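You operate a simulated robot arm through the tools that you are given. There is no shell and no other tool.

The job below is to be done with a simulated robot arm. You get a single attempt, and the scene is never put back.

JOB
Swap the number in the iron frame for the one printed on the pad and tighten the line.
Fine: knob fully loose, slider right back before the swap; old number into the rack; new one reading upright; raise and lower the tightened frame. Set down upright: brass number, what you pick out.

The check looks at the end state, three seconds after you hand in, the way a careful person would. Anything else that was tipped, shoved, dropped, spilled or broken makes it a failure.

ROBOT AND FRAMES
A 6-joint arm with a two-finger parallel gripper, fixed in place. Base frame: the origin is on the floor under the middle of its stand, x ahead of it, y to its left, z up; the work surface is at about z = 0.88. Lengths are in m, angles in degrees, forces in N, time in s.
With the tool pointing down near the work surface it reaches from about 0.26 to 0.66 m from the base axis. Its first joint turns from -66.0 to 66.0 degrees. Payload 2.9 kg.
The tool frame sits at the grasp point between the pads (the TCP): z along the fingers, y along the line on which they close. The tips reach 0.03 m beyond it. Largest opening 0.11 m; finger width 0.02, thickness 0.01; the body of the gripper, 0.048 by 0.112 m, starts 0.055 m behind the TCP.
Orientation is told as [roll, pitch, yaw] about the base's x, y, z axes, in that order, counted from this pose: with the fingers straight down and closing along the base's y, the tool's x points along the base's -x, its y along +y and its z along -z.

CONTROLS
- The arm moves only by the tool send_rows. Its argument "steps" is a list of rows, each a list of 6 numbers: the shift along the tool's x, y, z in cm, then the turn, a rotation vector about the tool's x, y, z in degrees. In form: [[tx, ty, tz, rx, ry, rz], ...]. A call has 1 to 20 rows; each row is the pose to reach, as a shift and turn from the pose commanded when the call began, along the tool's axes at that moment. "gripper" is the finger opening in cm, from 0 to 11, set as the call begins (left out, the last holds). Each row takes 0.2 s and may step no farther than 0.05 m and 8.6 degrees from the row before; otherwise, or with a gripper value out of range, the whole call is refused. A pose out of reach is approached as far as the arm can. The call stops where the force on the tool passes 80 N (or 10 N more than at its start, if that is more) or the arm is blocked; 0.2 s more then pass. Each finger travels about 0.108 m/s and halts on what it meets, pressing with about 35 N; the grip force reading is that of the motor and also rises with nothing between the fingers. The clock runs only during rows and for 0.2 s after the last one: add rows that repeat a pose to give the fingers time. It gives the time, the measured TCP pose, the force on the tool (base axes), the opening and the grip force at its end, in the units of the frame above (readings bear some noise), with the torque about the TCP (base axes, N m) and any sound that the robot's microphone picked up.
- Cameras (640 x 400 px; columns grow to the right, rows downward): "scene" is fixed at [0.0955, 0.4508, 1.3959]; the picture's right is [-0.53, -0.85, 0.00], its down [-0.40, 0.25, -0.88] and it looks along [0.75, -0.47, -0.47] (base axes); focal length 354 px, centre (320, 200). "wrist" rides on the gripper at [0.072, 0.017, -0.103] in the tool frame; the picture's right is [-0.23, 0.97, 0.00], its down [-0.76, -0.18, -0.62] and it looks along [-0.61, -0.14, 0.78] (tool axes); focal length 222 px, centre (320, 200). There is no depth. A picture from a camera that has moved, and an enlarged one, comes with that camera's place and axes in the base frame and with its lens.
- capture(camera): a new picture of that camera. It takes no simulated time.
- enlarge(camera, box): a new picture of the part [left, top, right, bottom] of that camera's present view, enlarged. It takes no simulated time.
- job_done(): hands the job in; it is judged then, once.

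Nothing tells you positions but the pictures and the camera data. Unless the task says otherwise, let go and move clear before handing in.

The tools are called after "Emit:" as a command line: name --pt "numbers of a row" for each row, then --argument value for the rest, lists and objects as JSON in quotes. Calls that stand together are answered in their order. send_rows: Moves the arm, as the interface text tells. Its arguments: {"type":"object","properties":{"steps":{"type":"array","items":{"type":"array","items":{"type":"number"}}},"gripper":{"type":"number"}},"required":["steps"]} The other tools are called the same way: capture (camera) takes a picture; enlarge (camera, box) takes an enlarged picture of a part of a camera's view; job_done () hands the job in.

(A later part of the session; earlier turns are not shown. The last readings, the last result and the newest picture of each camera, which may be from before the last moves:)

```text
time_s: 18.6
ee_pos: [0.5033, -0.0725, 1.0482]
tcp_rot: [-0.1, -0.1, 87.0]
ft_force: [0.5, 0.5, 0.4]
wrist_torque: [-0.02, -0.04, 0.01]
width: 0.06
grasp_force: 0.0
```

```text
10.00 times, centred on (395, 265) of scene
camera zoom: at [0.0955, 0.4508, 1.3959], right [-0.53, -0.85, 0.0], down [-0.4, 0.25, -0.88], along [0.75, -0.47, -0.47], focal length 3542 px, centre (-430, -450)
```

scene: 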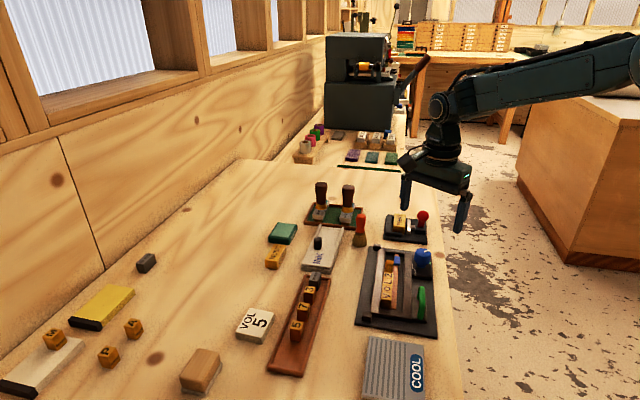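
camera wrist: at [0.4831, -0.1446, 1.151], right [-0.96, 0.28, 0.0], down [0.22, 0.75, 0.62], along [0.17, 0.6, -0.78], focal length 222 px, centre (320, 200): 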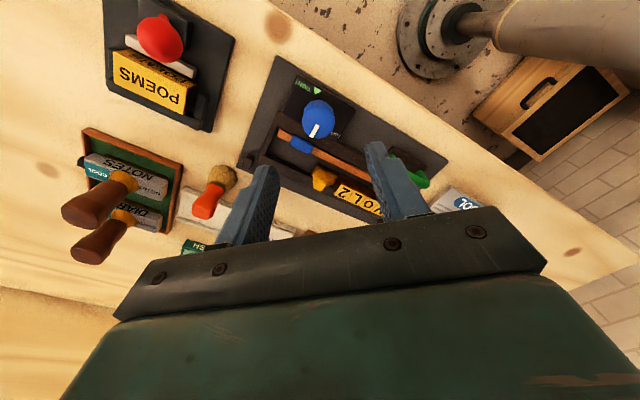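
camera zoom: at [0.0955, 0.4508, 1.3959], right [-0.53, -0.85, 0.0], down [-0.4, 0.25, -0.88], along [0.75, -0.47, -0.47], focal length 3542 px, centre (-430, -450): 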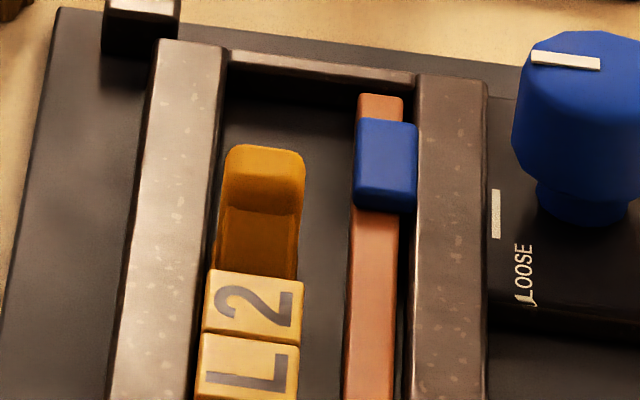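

The slider's tab top is near (0.5265, 0.007, 0.925) and about 16 mm wide across the line. I'll turn the tool to −45°, so the fingers close across the line, and move above the tab.

Emit:
send_rows --pt "-0.5 -0.1 0 0 0 7.8" --pt "-1.0 -0.2 0 0 0 15.6" --pt "-1.5 -0.3 0 0 0 23.4" --pt "-2.0 -0.4 0 0 0 31.2" --pt "-2.5 -0.5 0 0 0 39.0" --pt "-3.0 -0.6 0 0 0 46.8" --pt "-3.5 -0.7 0 0 0 54.6" --pt "-4.0 -0.8 0 0 0 62.4" --pt "-4.5 -0.9 0 0 0 70.2" --pt "-5.0 -1.0 0 0 0 78.0" --pt "-5.5 -1.2 0 0 0 85.8" --pt "-6.0 -1.3 0 0 0 93.6" --pt "-6.5 -1.4 0 0 0 101.4" --pt "-7.0 -1.5 0 0 0 109.2" --pt "-7.5 -1.6 0 0 0 117.0" --pt "-8.0 -1.7 0 0 0 124.8" --pt "-8.2 -1.8 0 0 0 132.0" --pt "-8.2 -1.8 0 0 0 132.0" --gripper 5

Emit:
capture --camera "wrist"

Emit:
enlarge --camera "wrist" --box '[240, 90, 400, 190]'

```text
time_s: 22.4
ee_pos: [0.5263, 0.0072, 1.0469]
tcp_rot: [0.1, 0.0, -44.8]
ft_force: [-0.3, 0.5, -0.4]
wrist_torque: [-0.02, 0.0, -0.01]
width: 0.05
grasp_force: 0.1
```

```text
taken
camera wrist: at [0.4876, 0.0698, 1.1511], right [0.85, 0.53, 0.0], down [0.41, -0.66, 0.62], along [0.33, -0.53, -0.78], focal length 222 px, centre (320, 200)
```

wrist: 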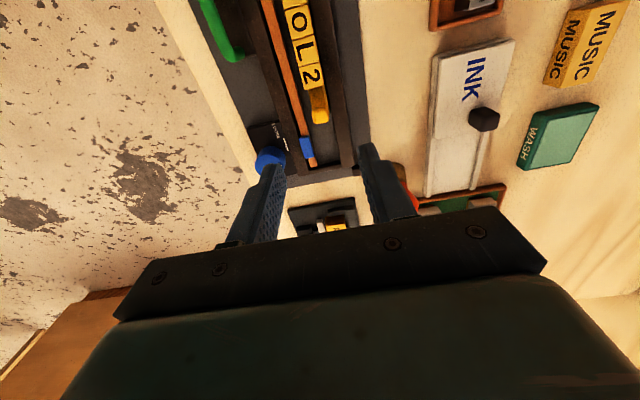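

```text
4.00 times, centred on (320, 140) of wrist
camera zoom: at [0.4876, 0.0698, 1.1511], right [0.85, 0.53, 0.0], down [0.41, -0.66, 0.62], along [0.33, -0.53, -0.78], focal length 888 px, centre (320, 440)
```

zoom: 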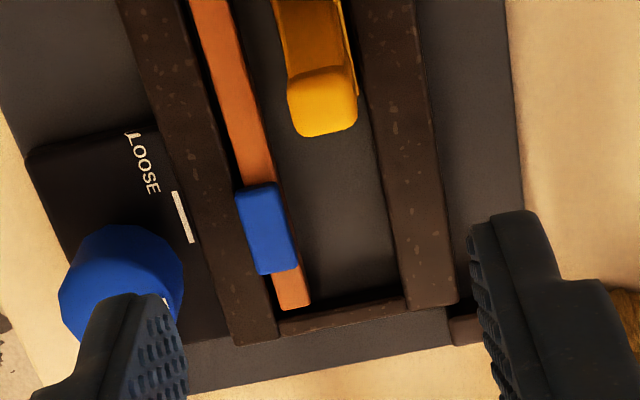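

The gripper is lined up over the tab. I'll descend to TCP z≈0.943, with the tips above the blue block, and close on the tab.

Emit:
send_rows --pt "0 0 3 0 0 0" --pt "0 0 6 0 0 0" --pt "0 0 8.5 0 0 0" --pt "0 0 10.4 0 0 0" --pt "0 0 10.4 0 0 0" --gripper 4

Emit:
capture --camera "wrist"

Emit:
enlarge --camera "scene" --box '[360, 230, 440, 300]'

```text
time_s: 23.6
ee_pos: [0.5253, 0.009, 0.9433]
tcp_rot: [0.1, 0.0, -44.9]
ft_force: [-0.3, -0.2, -0.3]
wrist_torque: [0.02, 0.02, -0.03]
width: 0.04
grasp_force: 0.0
```

```text
taken
camera wrist: at [0.4868, 0.0719, 1.0469], right [0.85, 0.53, 0.0], down [0.41, -0.66, 0.62], along [0.33, -0.53, -0.78], focal length 222 px, centre (320, 200)
```

wrist: 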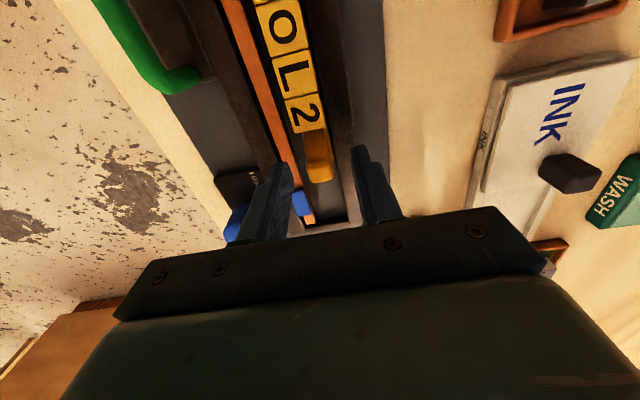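

```text
5.71 times, centred on (400, 265) of scene
camera zoom: at [0.0955, 0.4508, 1.3959], right [-0.53, -0.85, 0.0], down [-0.4, 0.25, -0.88], along [0.75, -0.47, -0.47], focal length 2024 px, centre (-137, -171)
```

zoom: 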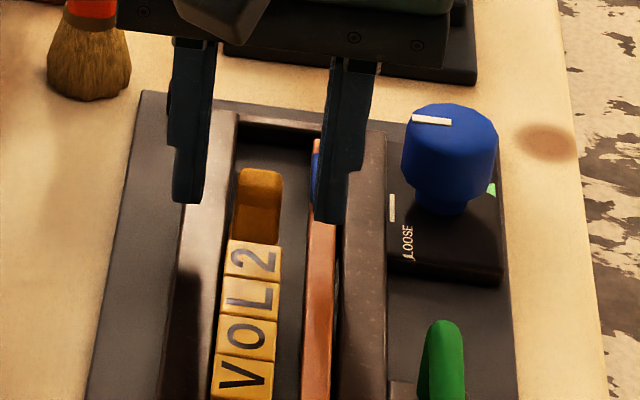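

The tab sits centred between the fingers, so I'll close on it.

Emit:
send_rows --pt "0 0 0 0 0 0" --pt "0 0 0 0 0 0" --pt "0 0 0 0 0 0" --gripper 0.5

Emit:
capture --camera "wrist"

```text
time_s: 24.4
ee_pos: [0.5263, 0.0091, 0.9437]
tcp_rot: [0.1, 0.0, -45.0]
ft_force: [-1.2, -2.0, -3.8]
wrist_torque: [-0.19, -0.18, 0.0]
width: 0.0166
grasp_force: 44.7
```

```text
taken
camera wrist: at [0.4868, 0.0717, 1.0471], right [0.85, 0.53, 0.0], down [0.41, -0.66, 0.62], along [0.33, -0.53, -0.78], focal length 222 px, centre (320, 200)
```

wrist: 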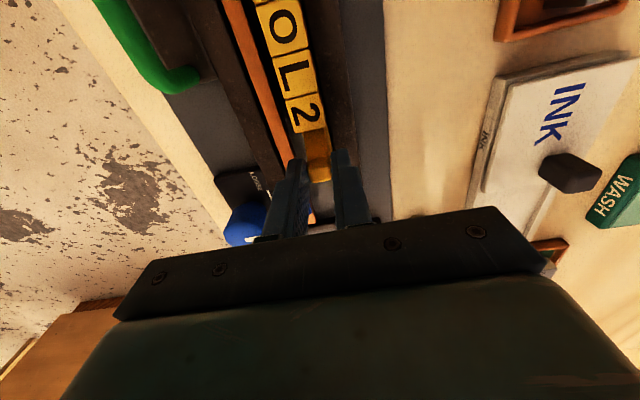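

I have the tab at 16.6 mm. I'll draw it back along the line (tool −x) gently and check the force.

Emit:
send_rows --pt "-0.3 0 0 0 0 0" --pt "-0.6 0 0 0 0 0" --pt "-0.9 0 0 0 0 0" --pt "-1.2 0 0 0 0 0" --pt "-1.2 0 0 0 0 0"

Emit:
enlarge --camera "scene" --box '[360, 230, 440, 300]'

Emit:
capture --camera "wrist"

```text
time_s: 25.6
ee_pos: [0.5368, 0.0001, 0.9443]
tcp_rot: [-0.1, 0.0, -44.8]
ft_force: [2.0, 3.0, -11.4]
wrist_torque: [0.31, 0.19, -0.09]
width: 0.0164
grasp_force: 44.6
```

```text
5.71 times, centred on (400, 265) of scene
camera zoom: at [0.0958, 0.4508, 1.3959], right [-0.53, -0.85, 0.0], down [-0.4, 0.25, -0.88], along [0.75, -0.47, -0.47], focal length 2024 px, centre (-137, -171)
```

zoom: 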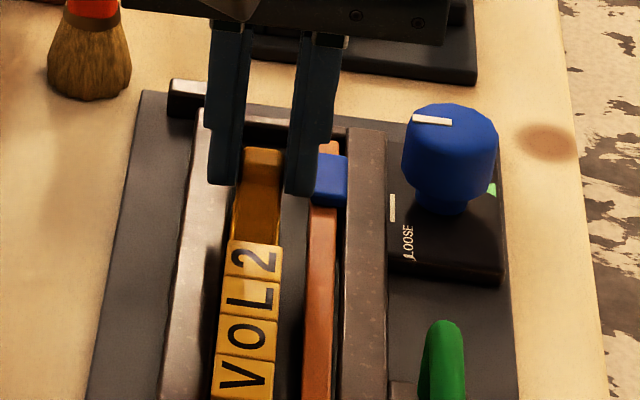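

```text
taken
camera wrist: at [0.4961, 0.062, 1.0471], right [0.85, 0.53, 0.0], down [0.41, -0.66, 0.62], along [0.33, -0.53, -0.78], focal length 222 px, centre (320, 200)
```

wrist: 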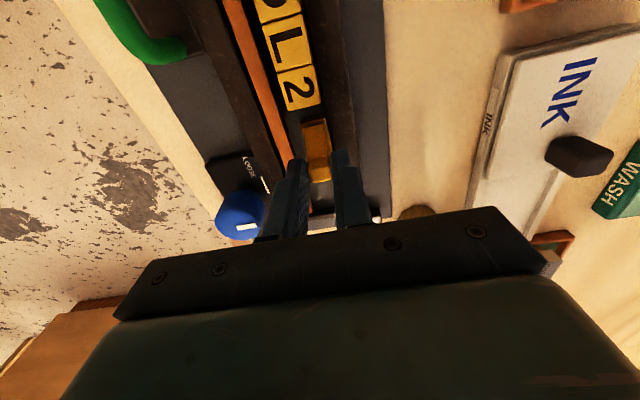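

The slider follows freely and the letters stayed put. I'll continue toward its back stop.

Emit:
send_rows --pt "-0.4 0 0 0 0 0" --pt "-0.8 0 0 0 0 0" --pt "-1.2 0 0 0 0 0" --pt "-1.6 0 0 0 0 0" --pt "-2.0 0 0 0 0 0" --pt "-2.0 0 0 0 0 0"

Emit:
enlarge --camera "scene" --box '[360, 230, 440, 300]'

Emit:
enlarge --camera "wrist" --box '[260, 100, 380, 220]'

```text
time_s: 27.0
ee_pos: [0.5502, -0.0144, 0.9443]
tcp_rot: [0.0, 0.0, -44.9]
ft_force: [13.0, 14.0, -23.0]
wrist_torque: [0.38, -0.17, 0.0]
width: 0.0163
grasp_force: 45.3
```

```text
5.71 times, centred on (400, 265) of scene
camera zoom: at [0.0963, 0.4511, 1.3958], right [-0.53, -0.85, 0.0], down [-0.4, 0.25, -0.88], along [0.75, -0.47, -0.47], focal length 2024 px, centre (-137, -171)
```

zoom: 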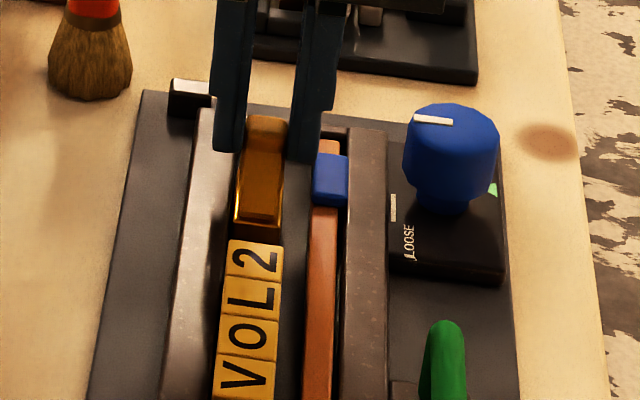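

```text
3.33 times, centred on (320, 160) of wrist
camera zoom: at [0.5106, 0.0475, 1.0471], right [0.85, 0.53, 0.0], down [0.41, -0.66, 0.62], along [0.33, -0.53, -0.78], focal length 740 px, centre (320, 333)
```

zoom: 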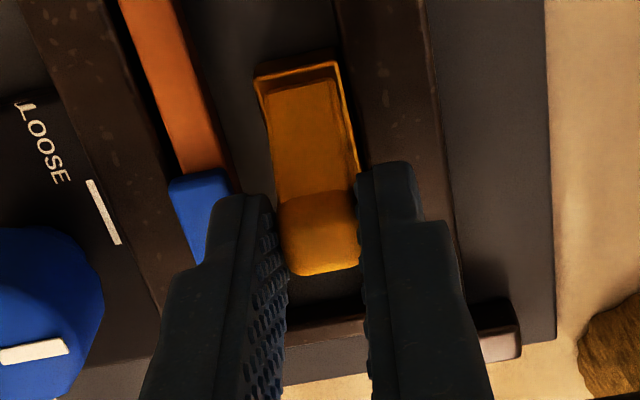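

The slider is about 3 cm back with more room behind it. I'll ease the side and vertical load and pull on in small steps.

Emit:
send_rows --pt "0 0.1 0.1 0 0 0" --pt "-0.3 0.12 0.12 0 0 0" --pt "-0.6 0.12 0.12 0 0 0" --pt "-0.9 0.12 0.12 0 0 0" --pt "-1.2 0.12 0.12 0 0 0" --pt "-1.2 0.12 0.12 0 0 0"

Emit:
enlarge --camera "scene" --box '[360, 230, 440, 300]'

Emit:
enlarge --camera "wrist" --box '[260, 100, 380, 220]'

```text
time_s: 28.4
ee_pos: [0.5585, -0.023, 0.9451]
tcp_rot: [0.1, 0.0, -44.9]
ft_force: [3.8, 3.7, 13.9]
wrist_torque: [0.88, 0.8, 0.09]
width: 0.0164
grasp_force: 45.1
```

```text
5.71 times, centred on (400, 265) of scene
camera zoom: at [0.0954, 0.4508, 1.3959], right [-0.53, -0.85, 0.0], down [-0.4, 0.25, -0.88], along [0.75, -0.47, -0.47], focal length 2024 px, centre (-137, -171)
```

zoom: 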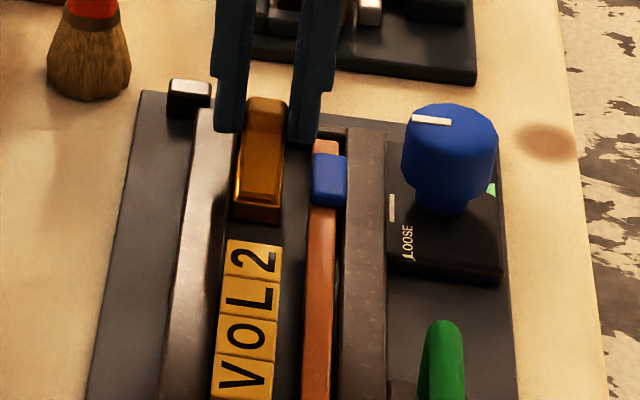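

```text
3.33 times, centred on (320, 160) of wrist
camera zoom: at [0.5194, 0.0388, 1.047], right [0.85, 0.53, 0.0], down [0.41, -0.66, 0.62], along [0.33, -0.53, -0.78], focal length 740 px, centre (320, 333)
```

zoom: 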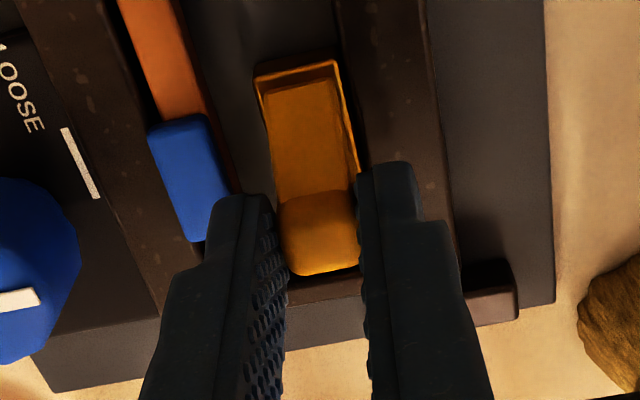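

No stop yet along the line, but the crossbar is close. I'll pull a little more.

Emit:
send_rows --pt "-0.2 0.02 -0.06 0 0 0" --pt "-0.4 0.02 -0.06 0 0 0" --pt "-0.6 0.02 -0.06 0 0 0" --pt "-0.8 0.02 -0.06 0 0 0" --pt "-0.8 0.02 -0.06 0 0 0"

Emit:
enlarge --camera "scene" --box '[360, 230, 440, 300]'

Emit:
enlarge --camera "wrist" --box '[260, 100, 380, 220]'

```text
time_s: 29.6
ee_pos: [0.5638, -0.0298, 0.9441]
tcp_rot: [0.1, -0.1, -45.1]
ft_force: [-4.2, -5.2, 29.9]
wrist_torque: [0.01, 0.28, -0.03]
width: 0.0165
grasp_force: 45.4
```

```text
5.71 times, centred on (400, 265) of scene
camera zoom: at [0.0949, 0.4507, 1.396], right [-0.53, -0.85, 0.0], down [-0.4, 0.25, -0.88], along [0.75, -0.47, -0.47], focal length 2024 px, centre (-137, -171)
```

zoom: 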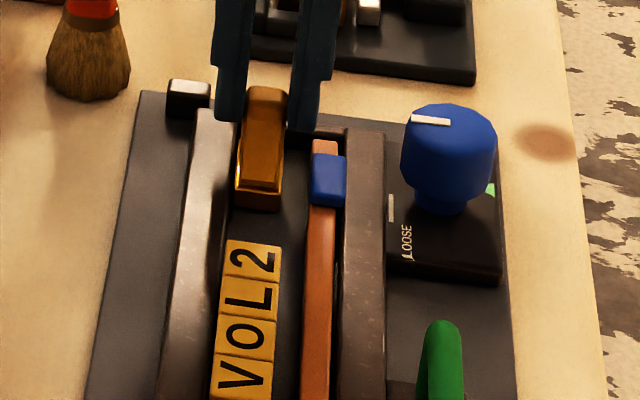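

```text
3.33 times, centred on (320, 160) of wrist
camera zoom: at [0.5249, 0.0332, 1.0469], right [0.85, 0.53, 0.0], down [0.41, -0.66, 0.62], along [0.33, -0.53, -0.78], focal length 740 px, centre (320, 333)
```

zoom: 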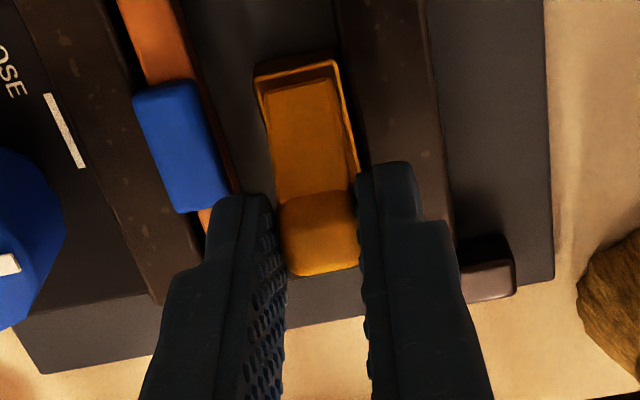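

Upward force is building on the tool, so I'll relieve it by lifting 1.5 mm and pull slightly further to find the stop.

Emit:
send_rows --pt "0 0 -0.15 0 0 0" --pt "0 0 -0.2 0 0 0" --pt "-0.2 0 -0.2 0 0 0" --pt "-0.4 0 -0.2 0 0 0" --pt "-0.6 0 -0.2 0 0 0" --pt "-0.6 0 -0.2 0 0 0"

Emit:
enlarge --camera "scene" --box '[360, 230, 440, 300]'

Emit:
enlarge --camera "wrist" --box '[260, 100, 380, 220]'

```text
time_s: 31.0
ee_pos: [0.5663, -0.0319, 0.9432]
tcp_rot: [0.0, 0.1, -44.9]
ft_force: [-4.3, -3.1, 10.3]
wrist_torque: [0.5, 0.67, -0.05]
width: 0.0165
grasp_force: 44.4
```

```text
5.71 times, centred on (400, 265) of scene
camera zoom: at [0.0953, 0.4507, 1.396], right [-0.53, -0.85, 0.0], down [-0.4, 0.25, -0.88], along [0.75, -0.47, -0.47], focal length 2024 px, centre (-137, -171)
```

zoom: 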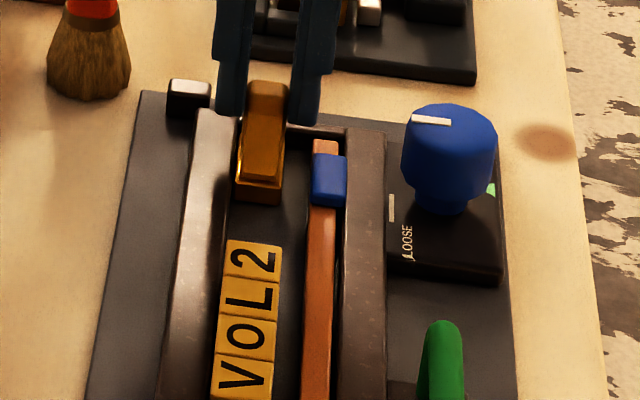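

```text
3.33 times, centred on (320, 160) of wrist
camera zoom: at [0.5283, 0.0302, 1.047], right [0.85, 0.53, 0.0], down [0.42, -0.66, 0.62], along [0.33, -0.53, -0.78], focal length 740 px, centre (320, 333)
```

zoom: 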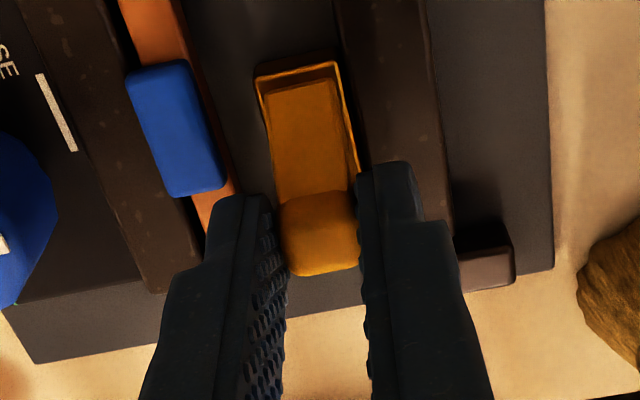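

It is still moving a little, so I'll keep pulling until it halts.

Emit:
send_rows --pt "-0.2 0 0 0 0 0" --pt "-0.4 0 0 0 0 0" --pt "-0.6 0 0 0 0 0" --pt "-0.8 0 0 0 0 0" --pt "-0.8 0 0 0 0 0"

Emit:
enlarge --camera "scene" --box '[360, 230, 440, 300]'

Emit:
enlarge --camera "wrist" --box '[260, 100, 380, 220]'

```text
time_s: 32.2
ee_pos: [0.5704, -0.0355, 0.9434]
tcp_rot: [-0.4, 0.5, -44.7]
ft_force: [-31.1, 13.0, 6.1]
wrist_torque: [0.19, 0.38, -0.18]
width: 0.0167
grasp_force: 44.9
```

```text
5.71 times, centred on (400, 265) of scene
camera zoom: at [0.0946, 0.4511, 1.3959], right [-0.53, -0.85, 0.0], down [-0.4, 0.25, -0.88], along [0.75, -0.47, -0.47], focal length 2024 px, centre (-137, -171)
```

zoom: 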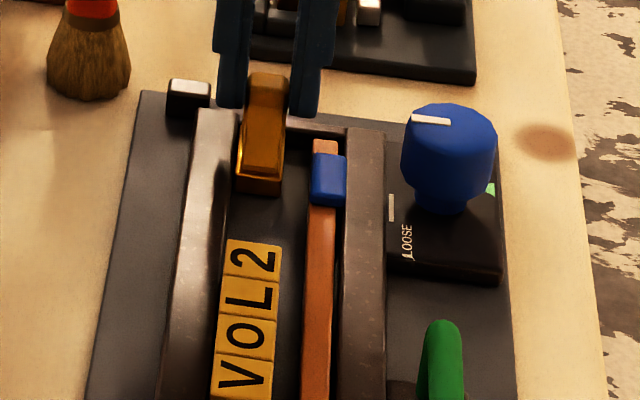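

```text
3.33 times, centred on (320, 160) of wrist
camera zoom: at [0.5331, 0.0261, 1.0474], right [0.85, 0.53, -0.01], down [0.42, -0.66, 0.62], along [0.32, -0.53, -0.79], focal length 740 px, centre (320, 333)
```

zoom: 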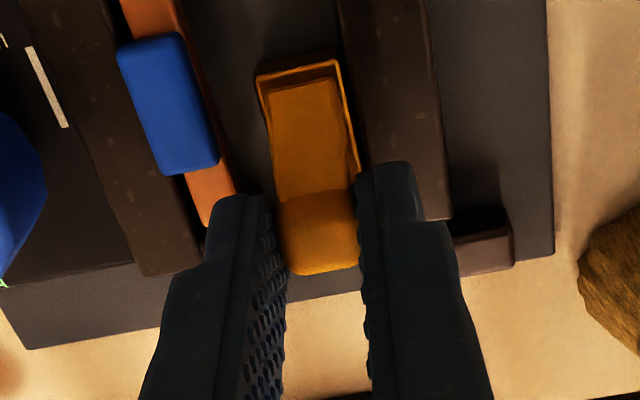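

The force along the line jumped to about 31 N with the motion halted, so the slider is right back. I'll relax, open a little, and lift.

Emit:
send_rows --pt "0.25 0 0 0 0 0" --pt "0.25 0 0 0 0 0"

Emit:
send_rows --pt "0 0 0 0 0 0" --pt "0 0 0 0 0 0" --pt "0 0 -2 0 0 0" --pt "0 0 -5 0 0 0" --pt "0 0 -8 0 0 0" --pt "0 0 -8 0 0 0" --gripper 3

Emit:
capture --camera "wrist"

Emit:
enlarge --camera "scene" --box '[350, 230, 450, 330]'

```text
time_s: 32.8
ee_pos: [0.5716, -0.0357, 0.9438]
tcp_rot: [-0.4, 0.4, -44.9]
ft_force: [-16.8, 9.3, -6.8]
wrist_torque: [1.02, 1.08, 0.01]
width: 0.0166
grasp_force: 44.6
```

```text
time_s: 34.2
ee_pos: [0.5725, -0.0382, 1.0232]
tcp_rot: [0.0, 0.0, -45.0]
ft_force: [1.1, 0.1, -0.5]
wrist_torque: [-0.02, 0.01, 0.02]
width: 0.0299
grasp_force: 0.0
```

```text
taken
camera wrist: at [0.5331, 0.0242, 1.1266], right [0.85, 0.53, 0.0], down [0.41, -0.66, 0.62], along [0.33, -0.53, -0.78], focal length 222 px, centre (320, 200)
```

wrist: 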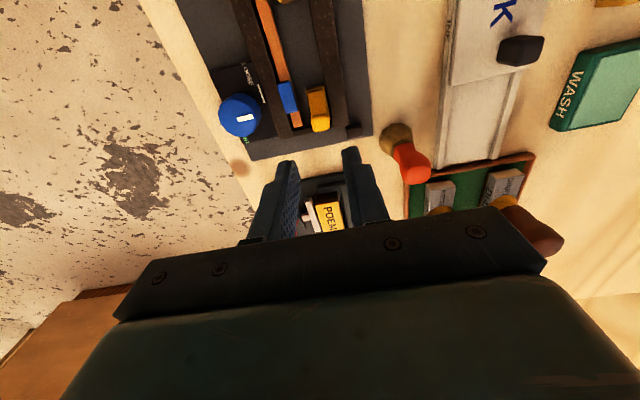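

```text
4.00 times, centred on (400, 280) of scene
camera zoom: at [0.0955, 0.4508, 1.3959], right [-0.53, -0.85, 0.0], down [-0.4, 0.25, -0.88], along [0.75, -0.47, -0.47], focal length 1417 px, centre (0, -120)
```

zoom: 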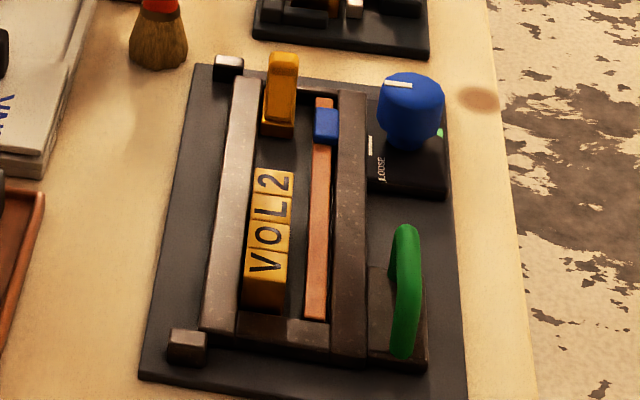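

The slider is fully back and the letters haven't moved. Next I'll go above the "2", biased 5 mm toward the free side so the fingers miss the L.

Emit:
send_rows --pt "3 0.05 0 0 0 0" --pt "6 0.05 0 0 0 0" --pt "9.5 0.05 0 0 0 0" --pt "9.5 0.05 0 0 0 0" --pt "9.5 0.05 0 0 0 0" --gripper 4.5

Emit:
capture --camera "wrist"

Emit:
enlarge --camera "wrist" --box '[260, 60, 380, 180]'

Emit:
enlarge --camera "scene" --box '[360, 230, 440, 300]'

```text
time_s: 35.4
ee_pos: [0.5078, 0.0299, 1.0265]
tcp_rot: [0.1, 0.0, -45.0]
ft_force: [0.5, 0.2, -0.3]
wrist_torque: [-0.02, -0.01, 0.01]
width: 0.0447
grasp_force: 0.1
```

```text
taken
camera wrist: at [0.4683, 0.092, 1.1296], right [0.85, 0.53, 0.0], down [0.41, -0.66, 0.62], along [0.33, -0.53, -0.78], focal length 222 px, centre (320, 200)
```

wrist: 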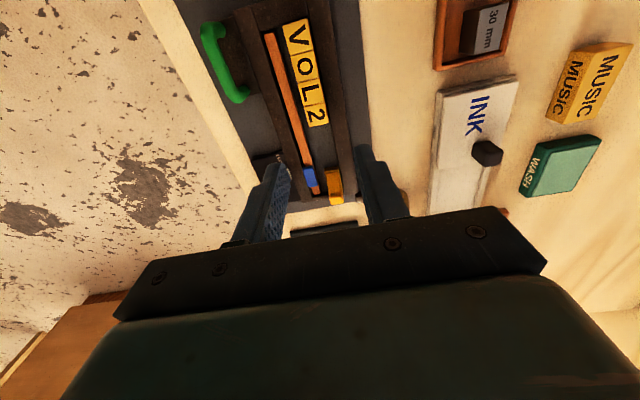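

```text
3.33 times, centred on (320, 120) of wrist
camera zoom: at [0.4683, 0.092, 1.1296], right [0.85, 0.53, 0.0], down [0.41, -0.66, 0.62], along [0.33, -0.53, -0.78], focal length 740 px, centre (320, 467)
```

zoom: 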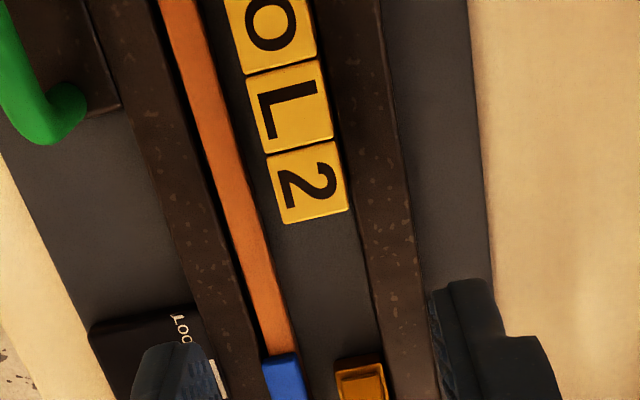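

```text
5.71 times, centred on (400, 265) of scene
camera zoom: at [0.0955, 0.4508, 1.3959], right [-0.53, -0.85, 0.0], down [-0.4, 0.25, -0.88], along [0.75, -0.47, -0.47], focal length 2024 px, centre (-137, -171)
```

zoom: 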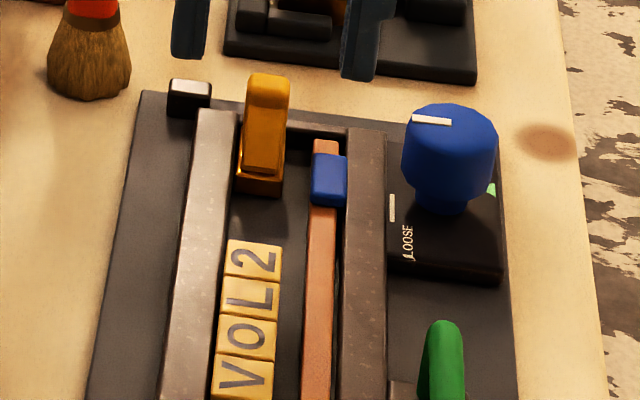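

The "2" is centred at about (0.5015, 0.0325). I'll correct sideways slightly and descend until the tips are about 9 mm below its top.

Emit:
send_rows --pt "0.1 -0.16 3 0 0 0" --pt "0.1 -0.16 6 0 0 0" --pt "0.1 -0.16 8 0 0 0" --pt "0.1 -0.16 8.6 0 0 0" --pt "0.1 -0.16 8.6 0 0 0" --gripper 3.6

Emit:
capture --camera "wrist"

Emit:
enlarge --camera "scene" --box '[360, 240, 440, 310]'

Emit:
enlarge --camera "wrist" --box '[260, 90, 380, 210]'

```text
time_s: 36.6
ee_pos: [0.5033, 0.0325, 0.9402]
tcp_rot: [0.1, 0.0, -44.9]
ft_force: [-0.2, -0.1, -1.3]
wrist_torque: [0.0, -0.01, -0.02]
width: 0.0362
grasp_force: 0.0
```

```text
taken
camera wrist: at [0.4642, 0.0933, 1.0425], right [0.85, 0.53, 0.0], down [0.41, -0.66, 0.62], along [0.33, -0.53, -0.78], focal length 222 px, centre (320, 200)
```

wrist: 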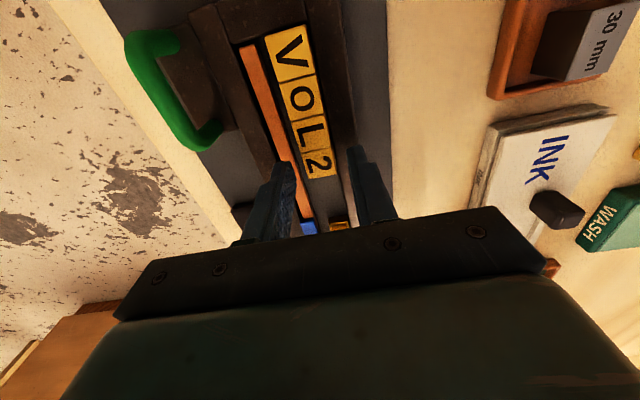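

```text
5.71 times, centred on (400, 275) of scene
camera zoom: at [0.0955, 0.4508, 1.3959], right [-0.53, -0.85, 0.0], down [-0.4, 0.25, -0.88], along [0.75, -0.47, -0.47], focal length 2024 px, centre (-137, -229)
```

zoom: 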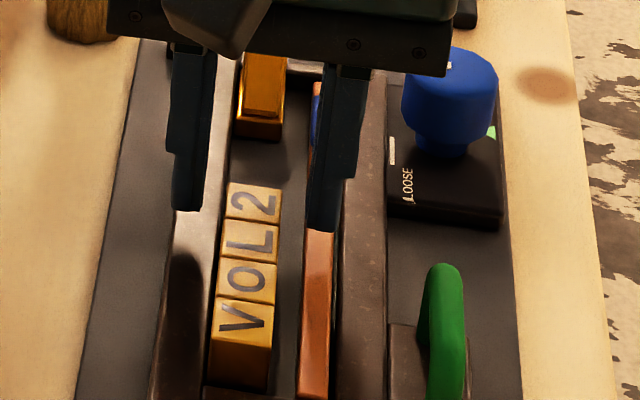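

```text
3.33 times, centred on (320, 150) of wrist
camera zoom: at [0.4642, 0.0933, 1.0425], right [0.85, 0.53, 0.0], down [0.41, -0.66, 0.62], along [0.33, -0.53, -0.78], focal length 740 px, centre (320, 367)
```

zoom: 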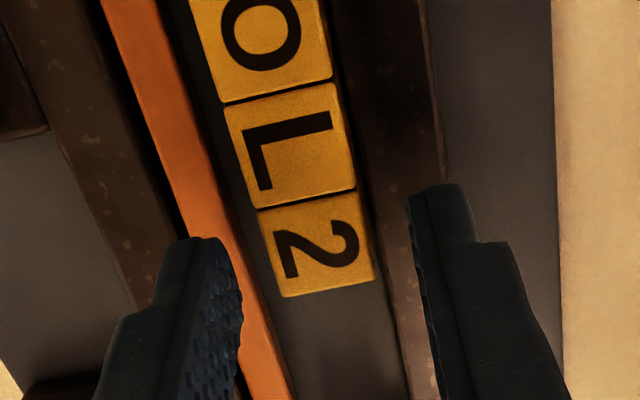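

The 2 is centred between the fingers and the L is clear by about 4–5 mm. I'll close on the 2.

Emit:
send_rows --pt "0 0 0 0 0 0" --pt "0 0 0 0 0 0" --pt "0 0 0 0 0 0" --gripper 1

Emit:
enlarge --camera "wrist" --box '[260, 90, 380, 210]'

Emit:
enlarge --camera "scene" --box '[360, 240, 440, 310]'

```text
time_s: 37.4
ee_pos: [0.5032, 0.0316, 0.9391]
tcp_rot: [0.0, 0.0, -45.1]
ft_force: [-0.8, -0.1, -0.6]
wrist_torque: [-0.01, -0.01, 0.0]
width: 0.0194
grasp_force: 34.9
```

```text
3.33 times, centred on (320, 150) of wrist
camera zoom: at [0.4642, 0.0933, 1.0426], right [0.85, 0.53, 0.0], down [0.41, -0.66, 0.62], along [0.33, -0.53, -0.78], focal length 740 px, centre (320, 367)
```

zoom: 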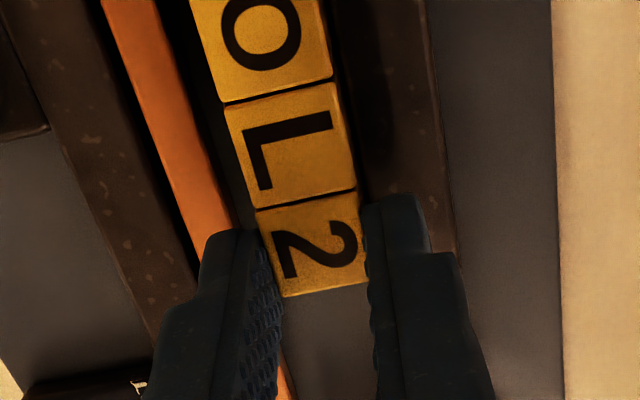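

```text
5.71 times, centred on (400, 275) of scene
camera zoom: at [0.0955, 0.4508, 1.3959], right [-0.53, -0.85, 0.0], down [-0.4, 0.25, -0.88], along [0.75, -0.47, -0.47], focal length 2024 px, centre (-137, -229)
```

zoom: 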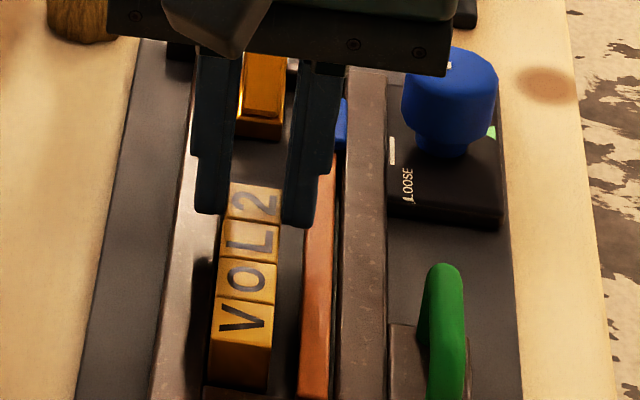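

The 2 is held at 19.4 mm. I'll draw it a few millimetres away from the L, then lift it straight up.

Emit:
send_rows --pt "-0.15 0 0 0 0 0" --pt "-0.3 0 0 0 0 0" --pt "-0.45 0 -0.1 0 0 0" --pt "-0.5 0 -1 0 0 0" --pt "-0.5 0 -3 0 0 0" --pt "-0.5 0 -6 0 0 0" --pt "-0.5 0 -8 0 0 0" --pt "-0.5 0 -8 0 0 0"

Emit:
capture --camera "wrist"

Emit:
enlarge --camera "wrist" --box '[270, 50, 370, 210]'

Emit:
enlarge --camera "scene" --box '[340, 220, 440, 320]'

```text
time_s: 39.2
ee_pos: [0.5078, 0.029, 1.0209]
tcp_rot: [0.0, 0.0, -44.9]
ft_force: [-0.1, 0.4, -1.5]
wrist_torque: [-0.05, -0.02, -0.01]
width: 0.0192
grasp_force: 35.2
```

```text
taken
camera wrist: at [0.468, 0.0908, 1.1245], right [0.85, 0.53, 0.0], down [0.41, -0.66, 0.62], along [0.33, -0.53, -0.78], focal length 222 px, centre (320, 200)
```

wrist: 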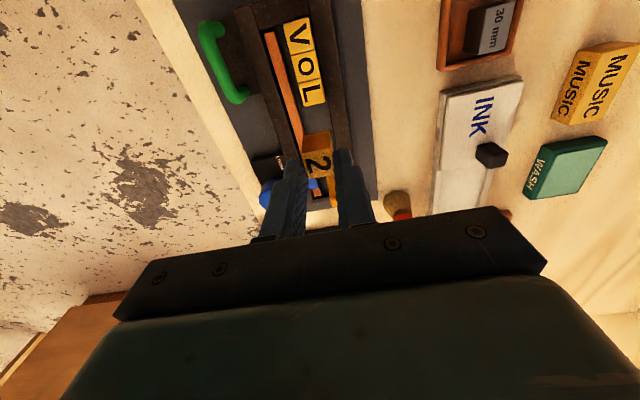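

```text
2.50 times, centred on (320, 130) of wrist
camera zoom: at [0.468, 0.0908, 1.1245], right [0.85, 0.53, 0.0], down [0.41, -0.66, 0.62], along [0.33, -0.53, -0.78], focal length 555 px, centre (320, 375)
```

zoom: 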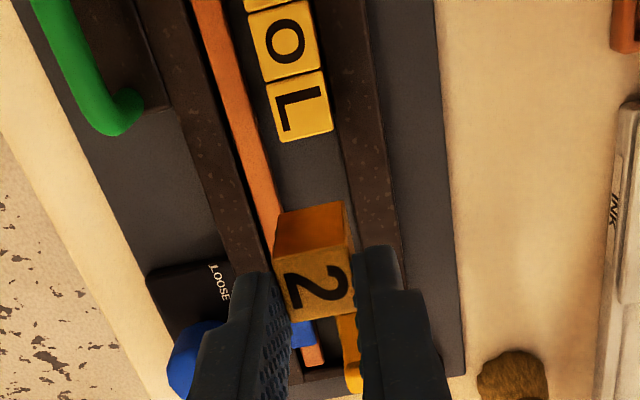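

```text
4.00 times, centred on (390, 270) of scene
camera zoom: at [0.0955, 0.4508, 1.3959], right [-0.53, -0.85, 0.0], down [-0.4, 0.25, -0.88], along [0.75, -0.47, -0.47], focal length 1417 px, centre (40, -80)
```

zoom: 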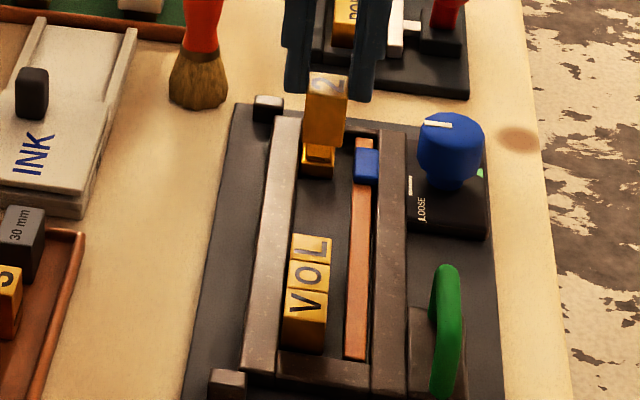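

The 2 is out, and V, O and L are still standing in line. I'll carry it up and over to the empty near end of the rack.

Emit:
send_rows --pt "0 0 -2 0 0 0" --pt "3.4 2.4 -2 0 0 0" --pt "6.8 4.8 -2 0 0 0" --pt "10.2 7.2 -2 0 0 0" --pt "13.6 9.6 -2 0 0 0" --pt "17.0 12.0 -2 0 0 0" --pt "20.5 14.5 -2 0 0 0" --pt "20.5 14.5 -2 0 0 0" --pt "20.5 14.5 -2 0 0 0"

Emit:
capture --camera "wrist"

Emit:
enlarge --camera "wrist" --box '[260, 30, 380, 210]'

Emit:
enlarge --camera "scene" --box '[230, 230, 370, 390]'

```text
time_s: 41.2
ee_pos: [0.4643, 0.2772, 1.0367]
tcp_rot: [0.0, 0.0, -44.9]
ft_force: [0.5, 0.3, -1.6]
wrist_torque: [-0.01, 0.02, 0.02]
width: 0.019
grasp_force: 34.9
```

```text
taken
camera wrist: at [0.4253, 0.3397, 1.1407], right [0.85, 0.53, 0.0], down [0.41, -0.66, 0.62], along [0.33, -0.53, -0.78], focal length 222 px, centre (320, 200)
```

wrist: 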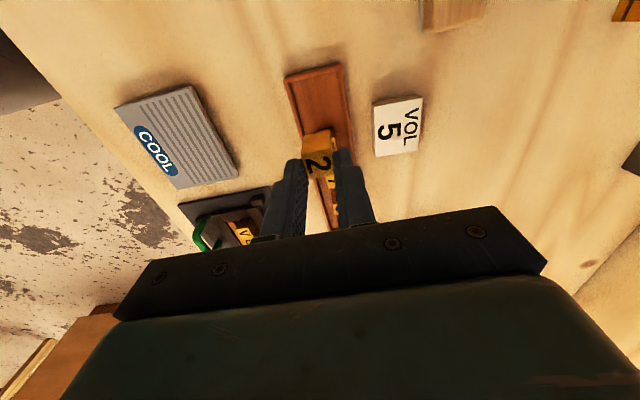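

```text
2.22 times, centred on (320, 120) of wrist
camera zoom: at [0.4253, 0.3397, 1.1407], right [0.85, 0.53, 0.0], down [0.41, -0.66, 0.62], along [0.33, -0.53, -0.78], focal length 494 px, centre (320, 378)
```

zoom: 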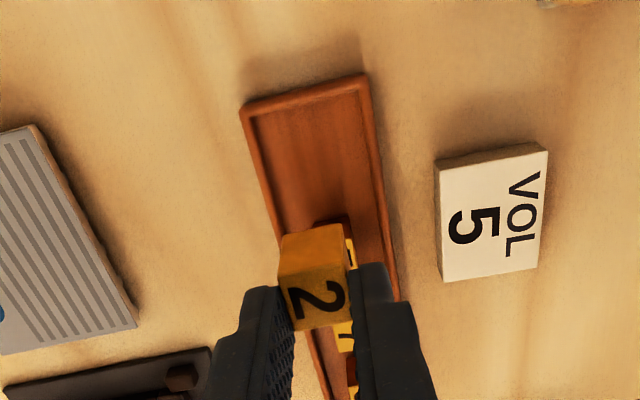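

```text
2.50 times, centred on (300, 310) of scene
camera zoom: at [0.0955, 0.4508, 1.3959], right [-0.53, -0.85, 0.0], down [-0.4, 0.25, -0.88], along [0.75, -0.47, -0.47], focal length 885 px, centre (370, -75)
```

zoom: 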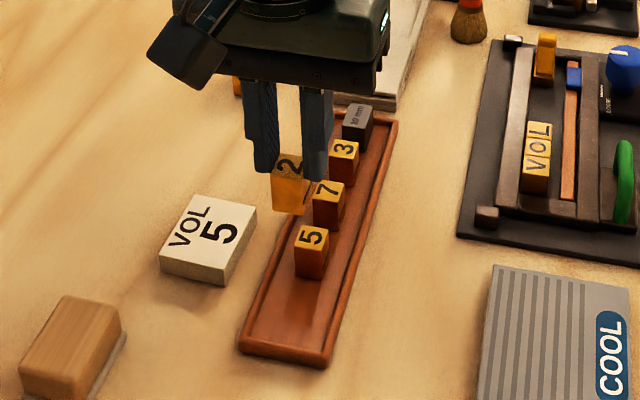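

The 2 hangs over the empty near end, about 3.8 cm from the 5. I'll lower it nearly to the rack floor, then feel for contact.

Emit:
send_rows --pt "0 0.05 3 0 0 0" --pt "0 0.05 6 0 0 0" --pt "0 0.05 8 0 0 0" --pt "0 0.05 9 0 0 0" --pt "0 0.05 9.4 0 0 0" --pt "0 0.05 9.4 0 0 0"

Emit:
enlarge --camera "scene" --box '[260, 270, 350, 370]'

Emit:
enlarge --camera "wrist" --box '[260, 60, 380, 210]'

```text
time_s: 42.6
ee_pos: [0.4656, 0.2782, 0.9437]
tcp_rot: [0.0, 0.0, -45.0]
ft_force: [0.3, 0.5, -1.2]
wrist_torque: [-0.01, 0.0, 0.0]
width: 0.0189
grasp_force: 35.1
```

```text
4.00 times, centred on (305, 320) of scene
camera zoom: at [0.0955, 0.4508, 1.3959], right [-0.53, -0.85, 0.0], down [-0.4, 0.25, -0.88], along [0.75, -0.47, -0.47], focal length 1417 px, centre (380, -280)
```

zoom: 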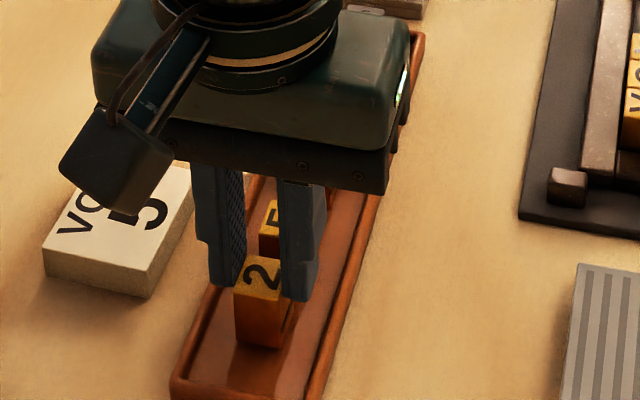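

```text
2.67 times, centred on (320, 135) of wrist
camera zoom: at [0.4258, 0.3393, 1.0475], right [0.85, 0.53, 0.0], down [0.41, -0.66, 0.62], along [0.33, -0.53, -0.78], focal length 592 px, centre (320, 373)
```

zoom: 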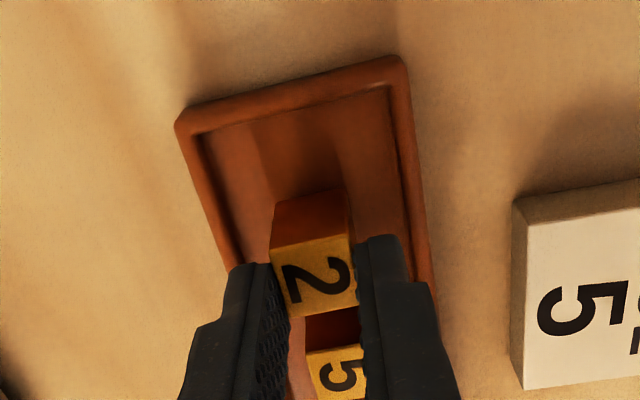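

It is just above the floor and inside the rims. I'll lower in millimetre steps.

Emit:
send_rows --pt "0 0 0.15 0 0 0" --pt "0 0 0.3 0 0 0" --pt "0 0 0.4 0 0 0" --pt "0 0 0.4 0 0 0"

```text
time_s: 43.6
ee_pos: [0.4659, 0.2765, 0.9402]
tcp_rot: [0.0, 0.0, -45.0]
ft_force: [-0.3, -0.1, -1.1]
wrist_torque: [0.0, 0.0, -0.01]
width: 0.0191
grasp_force: 34.7
```

Emit:
send_rows --pt "0 0 0.1 0 0 0" --pt "0 0 0.15 0 0 0" --pt "0 0 0.15 0 0 0"

Emit:
enlarge --camera "scene" --box '[270, 300, 340, 370]'

```text
time_s: 44.4
ee_pos: [0.4657, 0.275, 0.9378]
tcp_rot: [0.0, 0.0, -44.9]
ft_force: [0.2, 2.5, 4.7]
wrist_torque: [0.11, 0.05, 0.0]
width: 0.0192
grasp_force: 34.2
```

```text
5.71 times, centred on (305, 335) of scene
camera zoom: at [0.0955, 0.4508, 1.3959], right [-0.53, -0.85, 0.0], down [-0.4, 0.25, -0.88], along [0.75, -0.47, -0.47], focal length 2024 px, centre (406, -571)
```

zoom: 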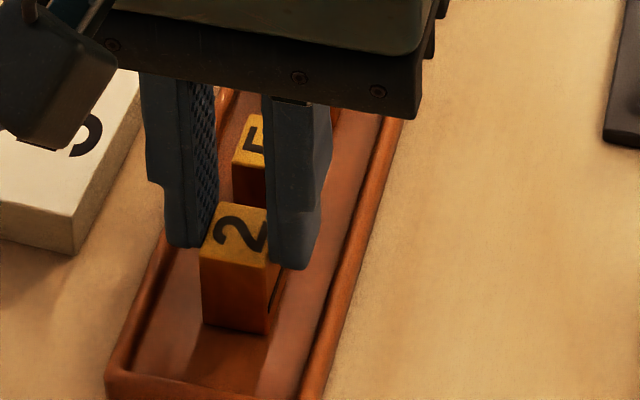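

Contact is felt and the 2 stands on the rack floor. I'll open and rise straight up.

Emit:
send_rows --pt "0 0 0 0 0 0" --pt "0 0 0 0 0 0" --pt "0 0 -1.5 0 0 0" --pt "0 0 -4 0 0 0" --pt "0 0 -8 0 0 0" --pt "0 0 -10 0 0 0" --pt "0 0 -10 0 0 0" --gripper 3.2

Emit:
capture --camera "wrist"

Emit:
enlarge --camera "scene" --box '[260, 270, 350, 370]'

```text
time_s: 46.0
ee_pos: [0.4652, 0.2741, 1.0403]
tcp_rot: [0.0, 0.0, -45.0]
ft_force: [0.1, 0.5, -0.1]
wrist_torque: [0.01, 0.02, 0.0]
width: 0.032
grasp_force: 0.1
```

```text
taken
camera wrist: at [0.4258, 0.3375, 1.1444], right [0.85, 0.53, 0.0], down [0.41, -0.66, 0.62], along [0.33, -0.53, -0.78], focal length 222 px, centre (320, 200)
```

wrist: 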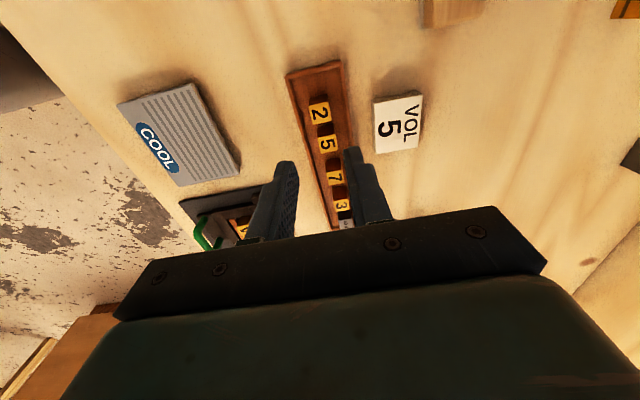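

```text
4.00 times, centred on (305, 320) of scene
camera zoom: at [0.0955, 0.4508, 1.3959], right [-0.53, -0.85, 0.0], down [-0.4, 0.25, -0.88], along [0.75, -0.47, -0.47], focal length 1417 px, centre (380, -280)
```

zoom: 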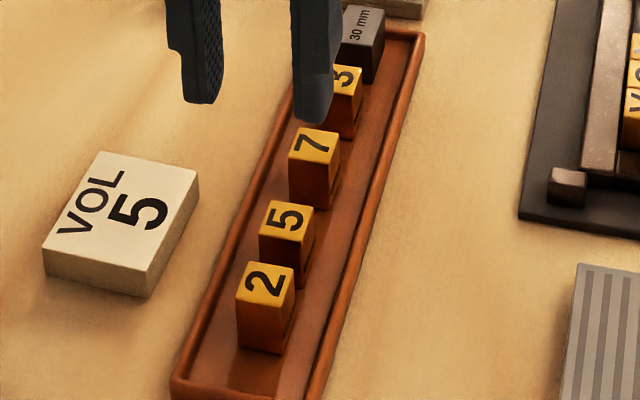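

The 2 stands upright in the rack. Now for the 5 — I'll zoom in to place the grip.

Emit:
enlarge --camera "wrist" --box '[280, 90, 380, 220]'

```text
3.08 times, centred on (330, 155) of wrist
camera zoom: at [0.4258, 0.3375, 1.1444], right [0.85, 0.53, 0.0], down [0.41, -0.66, 0.62], along [0.33, -0.53, -0.78], focal length 684 px, centre (289, 338)
```

zoom: 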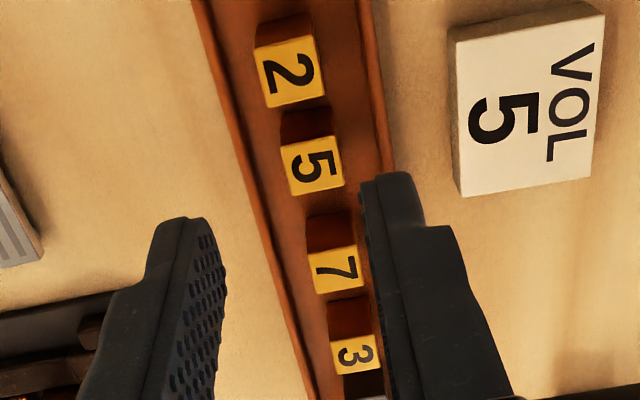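

The 5 is at about (0.488, 0.253), aligned with the gripper. I'll move over it with the same 5.5 mm bias and go down.

Emit:
send_rows --pt "-1.9 0.12 0 0 0 0" --pt "-3.7 0.12 0 0 0 0" --pt "-3.7 0.12 0 0 0 0" --pt "-3.7 0.12 4 0 0 0" --pt "-3.7 0.12 7 0 0 0" --pt "-3.7 0.12 8.2 0 0 0" --pt "-3.7 0.12 8.2 0 0 0" --gripper 3.6

Emit:
capture --camera "wrist"

Emit:
enlarge --camera "wrist" --box '[260, 90, 380, 210]'

Emit:
enlarge --camera "scene" --box '[260, 260, 350, 360]'

```text
time_s: 47.6
ee_pos: [0.4931, 0.2507, 0.9574]
tcp_rot: [0.0, 0.0, -45.1]
ft_force: [0.8, 0.3, 0.7]
wrist_torque: [0.01, 0.02, 0.02]
width: 0.036
grasp_force: 0.2
```

```text
taken
camera wrist: at [0.453, 0.3132, 1.0609], right [0.85, 0.53, 0.0], down [0.41, -0.66, 0.62], along [0.33, -0.53, -0.78], focal length 222 px, centre (320, 200)
```

wrist: 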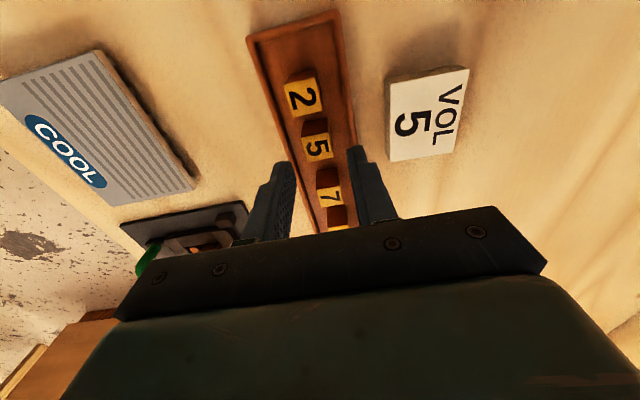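

```text
3.33 times, centred on (320, 150) of wrist
camera zoom: at [0.453, 0.3132, 1.0609], right [0.85, 0.53, 0.0], down [0.41, -0.66, 0.62], along [0.33, -0.53, -0.78], focal length 740 px, centre (320, 367)
```

zoom: 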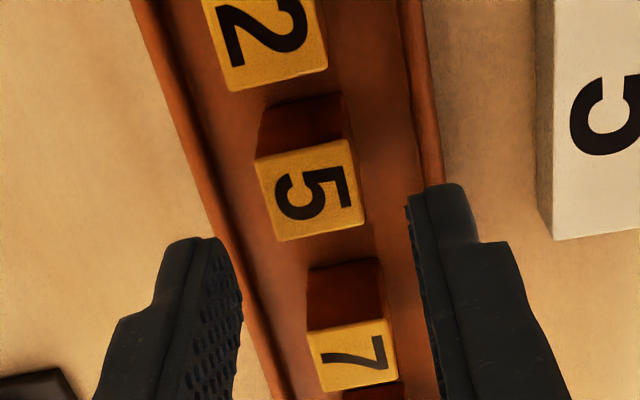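

```text
4.00 times, centred on (305, 310) of scene
camera zoom: at [0.0955, 0.4508, 1.3959], right [-0.53, -0.85, 0.0], down [-0.4, 0.25, -0.88], along [0.75, -0.47, -0.47], focal length 1417 px, centre (380, -240)
```

zoom: 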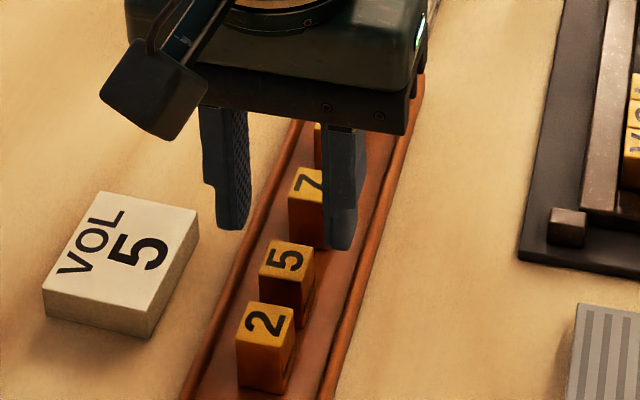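

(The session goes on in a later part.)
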